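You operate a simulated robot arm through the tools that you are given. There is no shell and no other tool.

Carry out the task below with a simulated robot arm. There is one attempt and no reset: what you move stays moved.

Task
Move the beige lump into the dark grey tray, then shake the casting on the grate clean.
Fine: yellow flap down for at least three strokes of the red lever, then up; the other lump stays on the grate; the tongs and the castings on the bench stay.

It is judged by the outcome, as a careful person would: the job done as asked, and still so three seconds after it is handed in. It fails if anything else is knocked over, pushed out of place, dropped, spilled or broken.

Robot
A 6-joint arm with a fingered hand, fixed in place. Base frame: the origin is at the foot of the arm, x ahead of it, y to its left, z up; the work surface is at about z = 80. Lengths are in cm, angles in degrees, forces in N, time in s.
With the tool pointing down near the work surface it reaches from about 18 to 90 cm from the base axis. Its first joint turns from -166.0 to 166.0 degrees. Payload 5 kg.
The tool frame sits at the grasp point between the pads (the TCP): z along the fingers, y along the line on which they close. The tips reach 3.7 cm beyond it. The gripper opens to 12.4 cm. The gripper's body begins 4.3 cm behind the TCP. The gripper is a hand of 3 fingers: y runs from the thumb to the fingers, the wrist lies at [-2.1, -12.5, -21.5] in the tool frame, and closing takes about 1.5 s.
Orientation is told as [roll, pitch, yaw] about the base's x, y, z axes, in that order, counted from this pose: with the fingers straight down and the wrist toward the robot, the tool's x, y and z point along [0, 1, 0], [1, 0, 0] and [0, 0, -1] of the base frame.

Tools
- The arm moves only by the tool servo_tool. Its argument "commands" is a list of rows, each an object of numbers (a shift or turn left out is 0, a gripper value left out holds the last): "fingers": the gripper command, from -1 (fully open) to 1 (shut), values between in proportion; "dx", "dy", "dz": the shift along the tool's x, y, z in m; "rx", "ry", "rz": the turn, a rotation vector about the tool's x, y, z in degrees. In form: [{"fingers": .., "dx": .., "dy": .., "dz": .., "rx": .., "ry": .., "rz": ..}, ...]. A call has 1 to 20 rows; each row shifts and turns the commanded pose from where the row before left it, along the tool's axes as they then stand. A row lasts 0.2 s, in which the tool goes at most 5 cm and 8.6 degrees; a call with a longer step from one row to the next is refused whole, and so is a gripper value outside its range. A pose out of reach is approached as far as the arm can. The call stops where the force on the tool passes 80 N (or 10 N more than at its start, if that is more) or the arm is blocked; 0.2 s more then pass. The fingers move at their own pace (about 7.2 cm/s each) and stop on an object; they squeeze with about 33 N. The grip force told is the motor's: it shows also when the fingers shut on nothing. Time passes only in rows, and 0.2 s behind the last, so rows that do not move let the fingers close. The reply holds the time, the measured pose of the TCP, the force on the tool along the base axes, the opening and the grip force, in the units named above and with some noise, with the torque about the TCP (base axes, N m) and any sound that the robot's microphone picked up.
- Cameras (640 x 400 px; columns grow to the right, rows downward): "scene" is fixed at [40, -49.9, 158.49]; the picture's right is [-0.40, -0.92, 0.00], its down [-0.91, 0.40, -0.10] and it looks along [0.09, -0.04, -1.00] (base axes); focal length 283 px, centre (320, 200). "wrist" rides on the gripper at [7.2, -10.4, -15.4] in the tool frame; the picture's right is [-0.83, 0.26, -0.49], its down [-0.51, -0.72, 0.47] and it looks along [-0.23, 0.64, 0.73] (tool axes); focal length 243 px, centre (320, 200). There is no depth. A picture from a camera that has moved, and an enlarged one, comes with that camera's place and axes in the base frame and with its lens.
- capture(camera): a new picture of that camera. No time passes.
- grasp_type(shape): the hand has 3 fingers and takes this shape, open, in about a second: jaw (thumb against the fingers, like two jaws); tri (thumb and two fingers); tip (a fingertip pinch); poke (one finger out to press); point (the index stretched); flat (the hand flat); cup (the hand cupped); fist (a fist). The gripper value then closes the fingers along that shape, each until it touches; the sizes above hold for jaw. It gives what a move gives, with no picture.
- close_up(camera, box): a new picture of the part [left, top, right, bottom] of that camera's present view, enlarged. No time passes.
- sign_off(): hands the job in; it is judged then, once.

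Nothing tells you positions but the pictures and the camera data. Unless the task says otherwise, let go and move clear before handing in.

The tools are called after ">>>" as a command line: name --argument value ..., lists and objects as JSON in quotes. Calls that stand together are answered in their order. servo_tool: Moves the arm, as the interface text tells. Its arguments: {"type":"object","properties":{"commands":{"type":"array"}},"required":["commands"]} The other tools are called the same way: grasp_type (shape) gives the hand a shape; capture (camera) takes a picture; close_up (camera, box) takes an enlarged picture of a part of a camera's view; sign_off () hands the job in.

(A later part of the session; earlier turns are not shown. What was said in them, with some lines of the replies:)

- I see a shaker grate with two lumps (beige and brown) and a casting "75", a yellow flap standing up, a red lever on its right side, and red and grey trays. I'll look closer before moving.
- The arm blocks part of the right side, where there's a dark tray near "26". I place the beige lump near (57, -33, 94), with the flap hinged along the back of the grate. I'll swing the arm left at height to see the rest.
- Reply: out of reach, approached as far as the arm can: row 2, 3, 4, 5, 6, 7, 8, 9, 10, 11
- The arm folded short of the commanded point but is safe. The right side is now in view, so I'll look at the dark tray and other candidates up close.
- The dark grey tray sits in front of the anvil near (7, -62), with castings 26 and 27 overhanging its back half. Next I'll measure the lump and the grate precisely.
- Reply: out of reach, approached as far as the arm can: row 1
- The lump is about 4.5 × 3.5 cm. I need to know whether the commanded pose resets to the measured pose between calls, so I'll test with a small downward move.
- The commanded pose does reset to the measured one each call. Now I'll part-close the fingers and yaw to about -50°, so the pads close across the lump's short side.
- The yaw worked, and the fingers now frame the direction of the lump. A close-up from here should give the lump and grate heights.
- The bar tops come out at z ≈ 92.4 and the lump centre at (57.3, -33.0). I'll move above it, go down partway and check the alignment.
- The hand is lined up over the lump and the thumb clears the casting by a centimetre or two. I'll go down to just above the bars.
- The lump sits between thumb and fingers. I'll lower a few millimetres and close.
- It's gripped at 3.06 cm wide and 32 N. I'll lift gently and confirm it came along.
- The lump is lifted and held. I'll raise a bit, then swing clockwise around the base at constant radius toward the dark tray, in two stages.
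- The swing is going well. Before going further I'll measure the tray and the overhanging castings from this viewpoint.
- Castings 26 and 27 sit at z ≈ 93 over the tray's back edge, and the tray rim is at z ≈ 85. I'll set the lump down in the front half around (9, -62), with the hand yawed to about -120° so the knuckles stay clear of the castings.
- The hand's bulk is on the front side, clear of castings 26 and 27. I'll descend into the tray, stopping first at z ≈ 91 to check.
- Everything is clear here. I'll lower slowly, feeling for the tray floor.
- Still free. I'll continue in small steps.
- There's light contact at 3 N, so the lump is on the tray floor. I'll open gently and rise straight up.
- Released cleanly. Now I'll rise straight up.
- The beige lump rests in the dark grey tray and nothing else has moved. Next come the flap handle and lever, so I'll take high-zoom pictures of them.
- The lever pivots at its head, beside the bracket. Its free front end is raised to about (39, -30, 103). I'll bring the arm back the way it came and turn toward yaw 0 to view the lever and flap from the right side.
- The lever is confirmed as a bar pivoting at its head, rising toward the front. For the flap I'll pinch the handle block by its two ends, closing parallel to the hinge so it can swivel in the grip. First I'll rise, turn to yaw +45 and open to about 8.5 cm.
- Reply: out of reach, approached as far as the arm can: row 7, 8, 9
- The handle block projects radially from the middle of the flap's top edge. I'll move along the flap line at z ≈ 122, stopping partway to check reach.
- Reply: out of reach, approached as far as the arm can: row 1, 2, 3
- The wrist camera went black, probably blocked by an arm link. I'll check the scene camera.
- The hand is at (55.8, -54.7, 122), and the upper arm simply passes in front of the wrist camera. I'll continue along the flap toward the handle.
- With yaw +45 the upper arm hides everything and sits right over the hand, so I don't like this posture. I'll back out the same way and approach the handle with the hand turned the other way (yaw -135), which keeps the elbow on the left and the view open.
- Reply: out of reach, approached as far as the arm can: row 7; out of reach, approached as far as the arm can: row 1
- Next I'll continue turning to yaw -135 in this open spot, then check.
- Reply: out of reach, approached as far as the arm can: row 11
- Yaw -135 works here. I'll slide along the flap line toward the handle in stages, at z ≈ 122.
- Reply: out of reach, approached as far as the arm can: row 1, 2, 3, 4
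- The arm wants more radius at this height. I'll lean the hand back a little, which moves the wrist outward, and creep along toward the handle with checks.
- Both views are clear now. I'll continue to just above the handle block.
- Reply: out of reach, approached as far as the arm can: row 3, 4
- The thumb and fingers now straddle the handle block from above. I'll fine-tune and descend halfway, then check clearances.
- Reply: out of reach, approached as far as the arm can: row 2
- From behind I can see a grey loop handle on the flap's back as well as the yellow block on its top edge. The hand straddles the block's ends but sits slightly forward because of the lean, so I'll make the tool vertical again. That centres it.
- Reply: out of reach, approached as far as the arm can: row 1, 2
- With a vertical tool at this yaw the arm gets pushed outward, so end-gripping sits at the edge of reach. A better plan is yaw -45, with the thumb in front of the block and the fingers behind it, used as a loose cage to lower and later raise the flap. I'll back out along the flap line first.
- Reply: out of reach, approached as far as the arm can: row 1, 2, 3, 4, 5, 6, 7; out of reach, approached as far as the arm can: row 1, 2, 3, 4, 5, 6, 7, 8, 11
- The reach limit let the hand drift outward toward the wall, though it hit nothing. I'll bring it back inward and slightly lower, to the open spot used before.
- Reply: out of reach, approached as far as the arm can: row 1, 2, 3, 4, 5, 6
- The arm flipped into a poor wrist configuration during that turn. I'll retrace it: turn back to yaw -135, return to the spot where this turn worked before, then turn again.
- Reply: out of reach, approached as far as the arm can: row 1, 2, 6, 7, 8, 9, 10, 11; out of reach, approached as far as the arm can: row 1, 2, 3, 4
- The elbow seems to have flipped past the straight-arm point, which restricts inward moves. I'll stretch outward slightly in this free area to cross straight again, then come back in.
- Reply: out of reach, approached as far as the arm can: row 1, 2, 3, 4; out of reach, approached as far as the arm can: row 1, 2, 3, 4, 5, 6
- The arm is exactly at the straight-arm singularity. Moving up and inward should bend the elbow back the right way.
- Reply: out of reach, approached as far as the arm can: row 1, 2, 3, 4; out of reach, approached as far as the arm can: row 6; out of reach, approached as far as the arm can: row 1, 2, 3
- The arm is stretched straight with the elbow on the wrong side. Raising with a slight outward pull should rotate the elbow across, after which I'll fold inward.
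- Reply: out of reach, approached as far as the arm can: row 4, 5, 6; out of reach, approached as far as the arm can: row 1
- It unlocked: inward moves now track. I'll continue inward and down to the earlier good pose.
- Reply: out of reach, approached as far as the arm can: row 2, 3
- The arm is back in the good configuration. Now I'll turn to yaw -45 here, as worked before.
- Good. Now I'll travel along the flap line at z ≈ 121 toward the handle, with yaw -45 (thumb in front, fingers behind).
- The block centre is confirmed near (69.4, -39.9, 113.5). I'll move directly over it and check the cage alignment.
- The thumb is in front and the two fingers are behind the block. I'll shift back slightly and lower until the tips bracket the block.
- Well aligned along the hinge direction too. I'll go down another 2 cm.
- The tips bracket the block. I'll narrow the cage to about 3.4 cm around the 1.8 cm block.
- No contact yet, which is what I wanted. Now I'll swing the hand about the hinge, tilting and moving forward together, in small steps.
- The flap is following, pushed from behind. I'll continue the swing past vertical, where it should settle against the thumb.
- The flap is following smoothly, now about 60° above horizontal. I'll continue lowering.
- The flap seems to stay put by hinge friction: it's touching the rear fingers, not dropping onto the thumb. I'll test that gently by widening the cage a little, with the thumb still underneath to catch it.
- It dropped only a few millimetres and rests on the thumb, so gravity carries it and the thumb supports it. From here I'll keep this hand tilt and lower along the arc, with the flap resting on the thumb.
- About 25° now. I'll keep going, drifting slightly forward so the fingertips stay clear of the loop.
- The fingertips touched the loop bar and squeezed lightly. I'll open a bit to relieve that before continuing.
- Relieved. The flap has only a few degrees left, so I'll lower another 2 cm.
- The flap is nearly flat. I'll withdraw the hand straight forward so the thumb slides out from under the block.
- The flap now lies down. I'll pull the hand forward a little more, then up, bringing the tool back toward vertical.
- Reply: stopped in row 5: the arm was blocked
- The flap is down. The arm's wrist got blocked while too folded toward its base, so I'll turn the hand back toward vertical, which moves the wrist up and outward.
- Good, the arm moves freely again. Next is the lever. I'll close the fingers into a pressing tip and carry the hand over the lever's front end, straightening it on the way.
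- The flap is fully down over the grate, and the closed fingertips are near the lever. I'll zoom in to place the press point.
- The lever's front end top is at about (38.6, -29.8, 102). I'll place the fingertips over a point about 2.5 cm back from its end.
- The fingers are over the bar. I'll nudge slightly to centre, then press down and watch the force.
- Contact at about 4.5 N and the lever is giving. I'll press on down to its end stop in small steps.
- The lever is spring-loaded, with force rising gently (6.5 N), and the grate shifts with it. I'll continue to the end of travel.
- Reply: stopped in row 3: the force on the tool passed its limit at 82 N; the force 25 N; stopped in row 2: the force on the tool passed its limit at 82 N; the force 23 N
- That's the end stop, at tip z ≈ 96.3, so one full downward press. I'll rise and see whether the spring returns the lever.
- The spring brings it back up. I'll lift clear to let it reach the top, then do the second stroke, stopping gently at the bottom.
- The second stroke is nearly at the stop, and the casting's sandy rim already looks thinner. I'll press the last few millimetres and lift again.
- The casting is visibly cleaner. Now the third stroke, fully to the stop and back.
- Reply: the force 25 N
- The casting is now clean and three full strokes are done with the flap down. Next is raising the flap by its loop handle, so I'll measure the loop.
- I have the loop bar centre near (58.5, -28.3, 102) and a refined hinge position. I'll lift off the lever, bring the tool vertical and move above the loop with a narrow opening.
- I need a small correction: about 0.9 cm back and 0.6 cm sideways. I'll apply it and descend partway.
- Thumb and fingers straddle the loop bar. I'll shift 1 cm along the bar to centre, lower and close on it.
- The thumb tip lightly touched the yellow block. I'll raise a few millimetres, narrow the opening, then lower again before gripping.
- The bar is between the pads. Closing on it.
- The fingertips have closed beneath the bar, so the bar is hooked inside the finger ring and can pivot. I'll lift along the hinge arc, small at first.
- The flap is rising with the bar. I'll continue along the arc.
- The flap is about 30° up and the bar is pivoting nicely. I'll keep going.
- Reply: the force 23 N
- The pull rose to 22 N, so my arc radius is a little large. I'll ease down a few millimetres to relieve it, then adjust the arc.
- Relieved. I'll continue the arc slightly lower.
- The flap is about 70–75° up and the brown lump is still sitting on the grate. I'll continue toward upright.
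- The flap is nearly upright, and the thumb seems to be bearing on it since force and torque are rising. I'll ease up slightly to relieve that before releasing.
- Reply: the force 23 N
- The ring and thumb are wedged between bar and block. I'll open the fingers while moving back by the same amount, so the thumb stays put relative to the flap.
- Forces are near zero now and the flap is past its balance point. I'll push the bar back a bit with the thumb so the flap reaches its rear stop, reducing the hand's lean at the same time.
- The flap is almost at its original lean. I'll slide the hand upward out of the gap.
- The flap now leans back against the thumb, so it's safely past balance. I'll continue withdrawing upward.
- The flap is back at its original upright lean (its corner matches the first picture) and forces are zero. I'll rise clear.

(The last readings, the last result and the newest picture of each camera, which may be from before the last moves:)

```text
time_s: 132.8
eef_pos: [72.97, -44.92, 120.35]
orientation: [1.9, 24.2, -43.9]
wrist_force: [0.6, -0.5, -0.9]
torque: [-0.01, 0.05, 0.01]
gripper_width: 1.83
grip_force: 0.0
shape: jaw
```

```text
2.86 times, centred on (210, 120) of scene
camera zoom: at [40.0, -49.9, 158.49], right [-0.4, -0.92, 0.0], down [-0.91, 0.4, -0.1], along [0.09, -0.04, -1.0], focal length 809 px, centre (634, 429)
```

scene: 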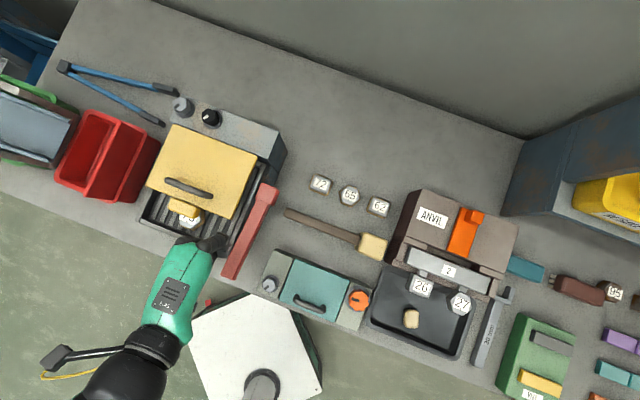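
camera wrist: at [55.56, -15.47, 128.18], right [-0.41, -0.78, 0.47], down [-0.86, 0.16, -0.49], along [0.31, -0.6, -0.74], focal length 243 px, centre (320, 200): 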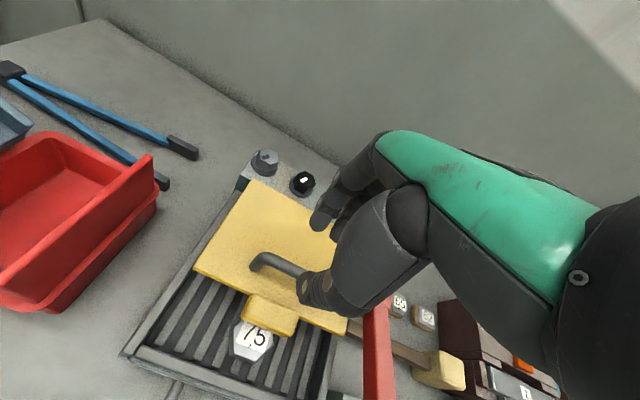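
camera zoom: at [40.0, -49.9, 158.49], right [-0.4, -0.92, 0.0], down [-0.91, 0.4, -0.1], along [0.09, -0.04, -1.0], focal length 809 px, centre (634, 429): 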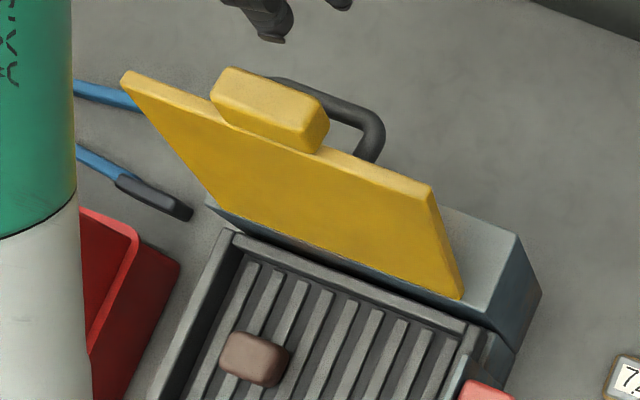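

The hand is clear and the flap stays up on its own. I'll move away to the right, behind the flap line, and straighten the hand.

>>> servo_tool --commands '[{"dx": -0.035}, {"dx": -0.035}, {"dx": -0.035, "rx": -3}, {"dx": -0.035, "rx": -3}, {"dx": -0.035, "rx": -4}, {"dx": -0.035, "rx": -4}, {"rx": -4}, {"rx": -4}, {}]'

>>> capture --camera "scene"

>>> capture --camera "wrist"

```text
time_s: 134.8
eef_pos: [58.14, -59.79, 119.63]
orientation: [1.9, 2.1, -44.6]
wrist_force: [0.6, -0.1, 0.1]
torque: [-0.02, -0.01, -0.01]
gripper_width: 1.87
grip_force: 0.0
shape: jaw
```

```text
taken
```

scene: 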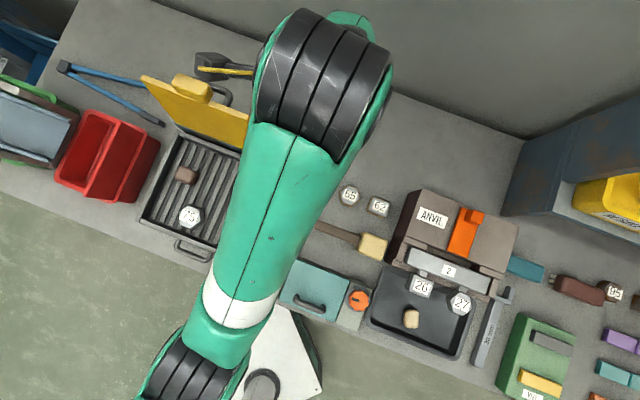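

```text
taken
camera wrist: at [55.98, -48.15, 135.59], right [-0.39, -0.8, 0.46], down [-0.87, 0.17, -0.46], along [0.29, -0.58, -0.76], focal length 243 px, centre (320, 200)
```

wrist: 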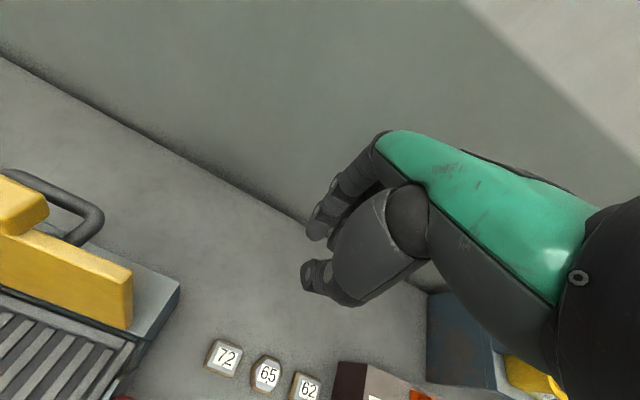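

The arm still hides part of the station. I'll move farther right for a final inspection.

>>> servo_tool --commands '[{"fingers": 0.2, "dx": -0.038, "dy": -0.01}, {"dx": -0.038, "dy": -0.01}, {"dx": -0.038, "dy": -0.01}, {"dx": -0.038, "dy": -0.01}, {}]'

>>> capture --camera "scene"

>>> close_up --camera "scene" --box '[120, 50, 300, 290]'

>>> close_up --camera "scene" --box '[140, 140, 260, 260]'

```text
time_s: 136.0
eef_pos: [44.52, -67.87, 119.23]
orientation: [1.8, 2.2, -44.6]
wrist_force: [-0.3, 0.1, 0.2]
torque: [0.02, -0.03, 0.01]
gripper_width: 4.91
grip_force: 0.1
shape: jaw
```

```text
taken
```

scene: 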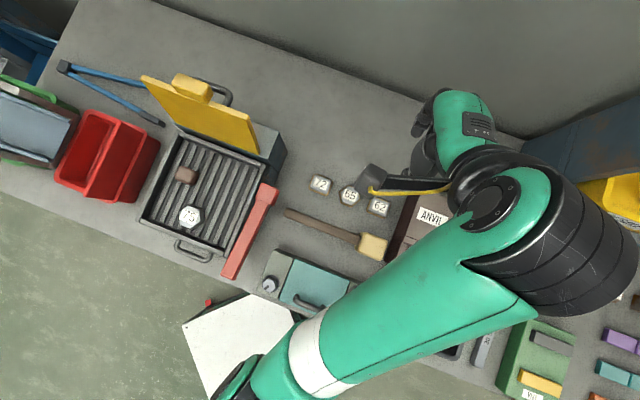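

```text
1.67 times, centred on (210, 170) of scene
camera zoom: at [40.0, -49.9, 158.49], right [-0.4, -0.92, 0.0], down [-0.91, 0.4, -0.1], along [0.09, -0.04, -1.0], focal length 472 px, centre (503, 250)
```

zoom: 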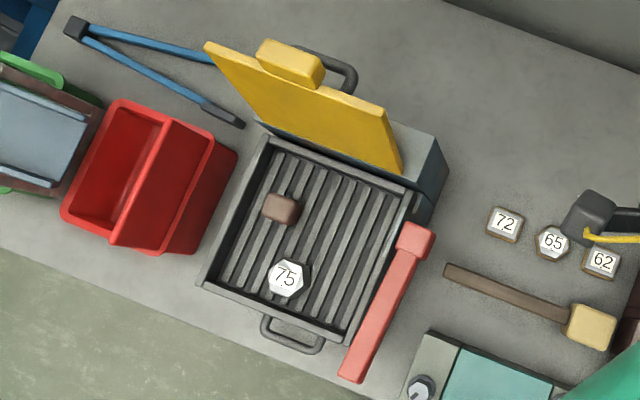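

```text
3.33 times, centred on (200, 200) of scene
camera zoom: at [40.0, -49.9, 158.49], right [-0.4, -0.92, 0.0], down [-0.91, 0.4, -0.1], along [0.09, -0.04, -1.0], focal length 944 px, centre (720, 200)
```

zoom: 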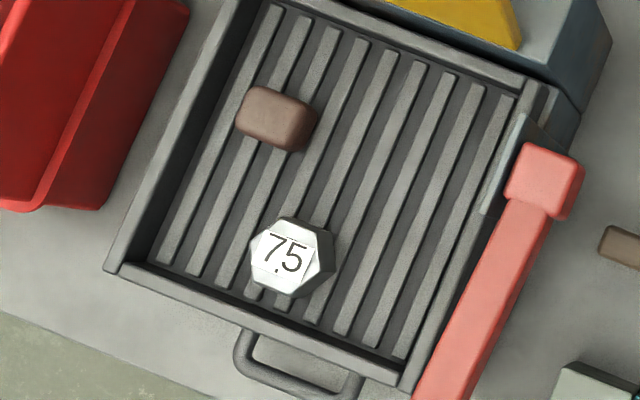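

Everything checks out:
- The beige lump was in the dark grey tray in the last view of it.
- The casting on the grate is clean.
- The brown lump is still on the grate.
- The flap is upright and the lever is back up.
- The tongs and bench castings are where they started.

The hand is empty and clear, so I'm handing in.

>>> sign_off

```text
The job is handed in.
```

The job is done and handed in. The result of the judging isn't back yet.

- **Beige lump:** it is in the front half of the dark grey tray, set down gently. The arm hid the tray in the very last picture, but the lump was in place in the one just before.
- **Casting on the grate:** I pressed the red lever down to its stop three times with the yellow flap down. The sandy rim on casting 75 is gone.
- **Flap:** it is back upright at its original lean and stays up on its own. The lever has sprung back up.
- **Everything else:** the brown lump is still on the grate. The tongs and the castings on the bench are where they started.

The first lever press went past the stop and tripped the 80 N force limit twice. While gripping the flap's loop handle, the thumb also touched the yellow block. I saw no damage or shift from either.
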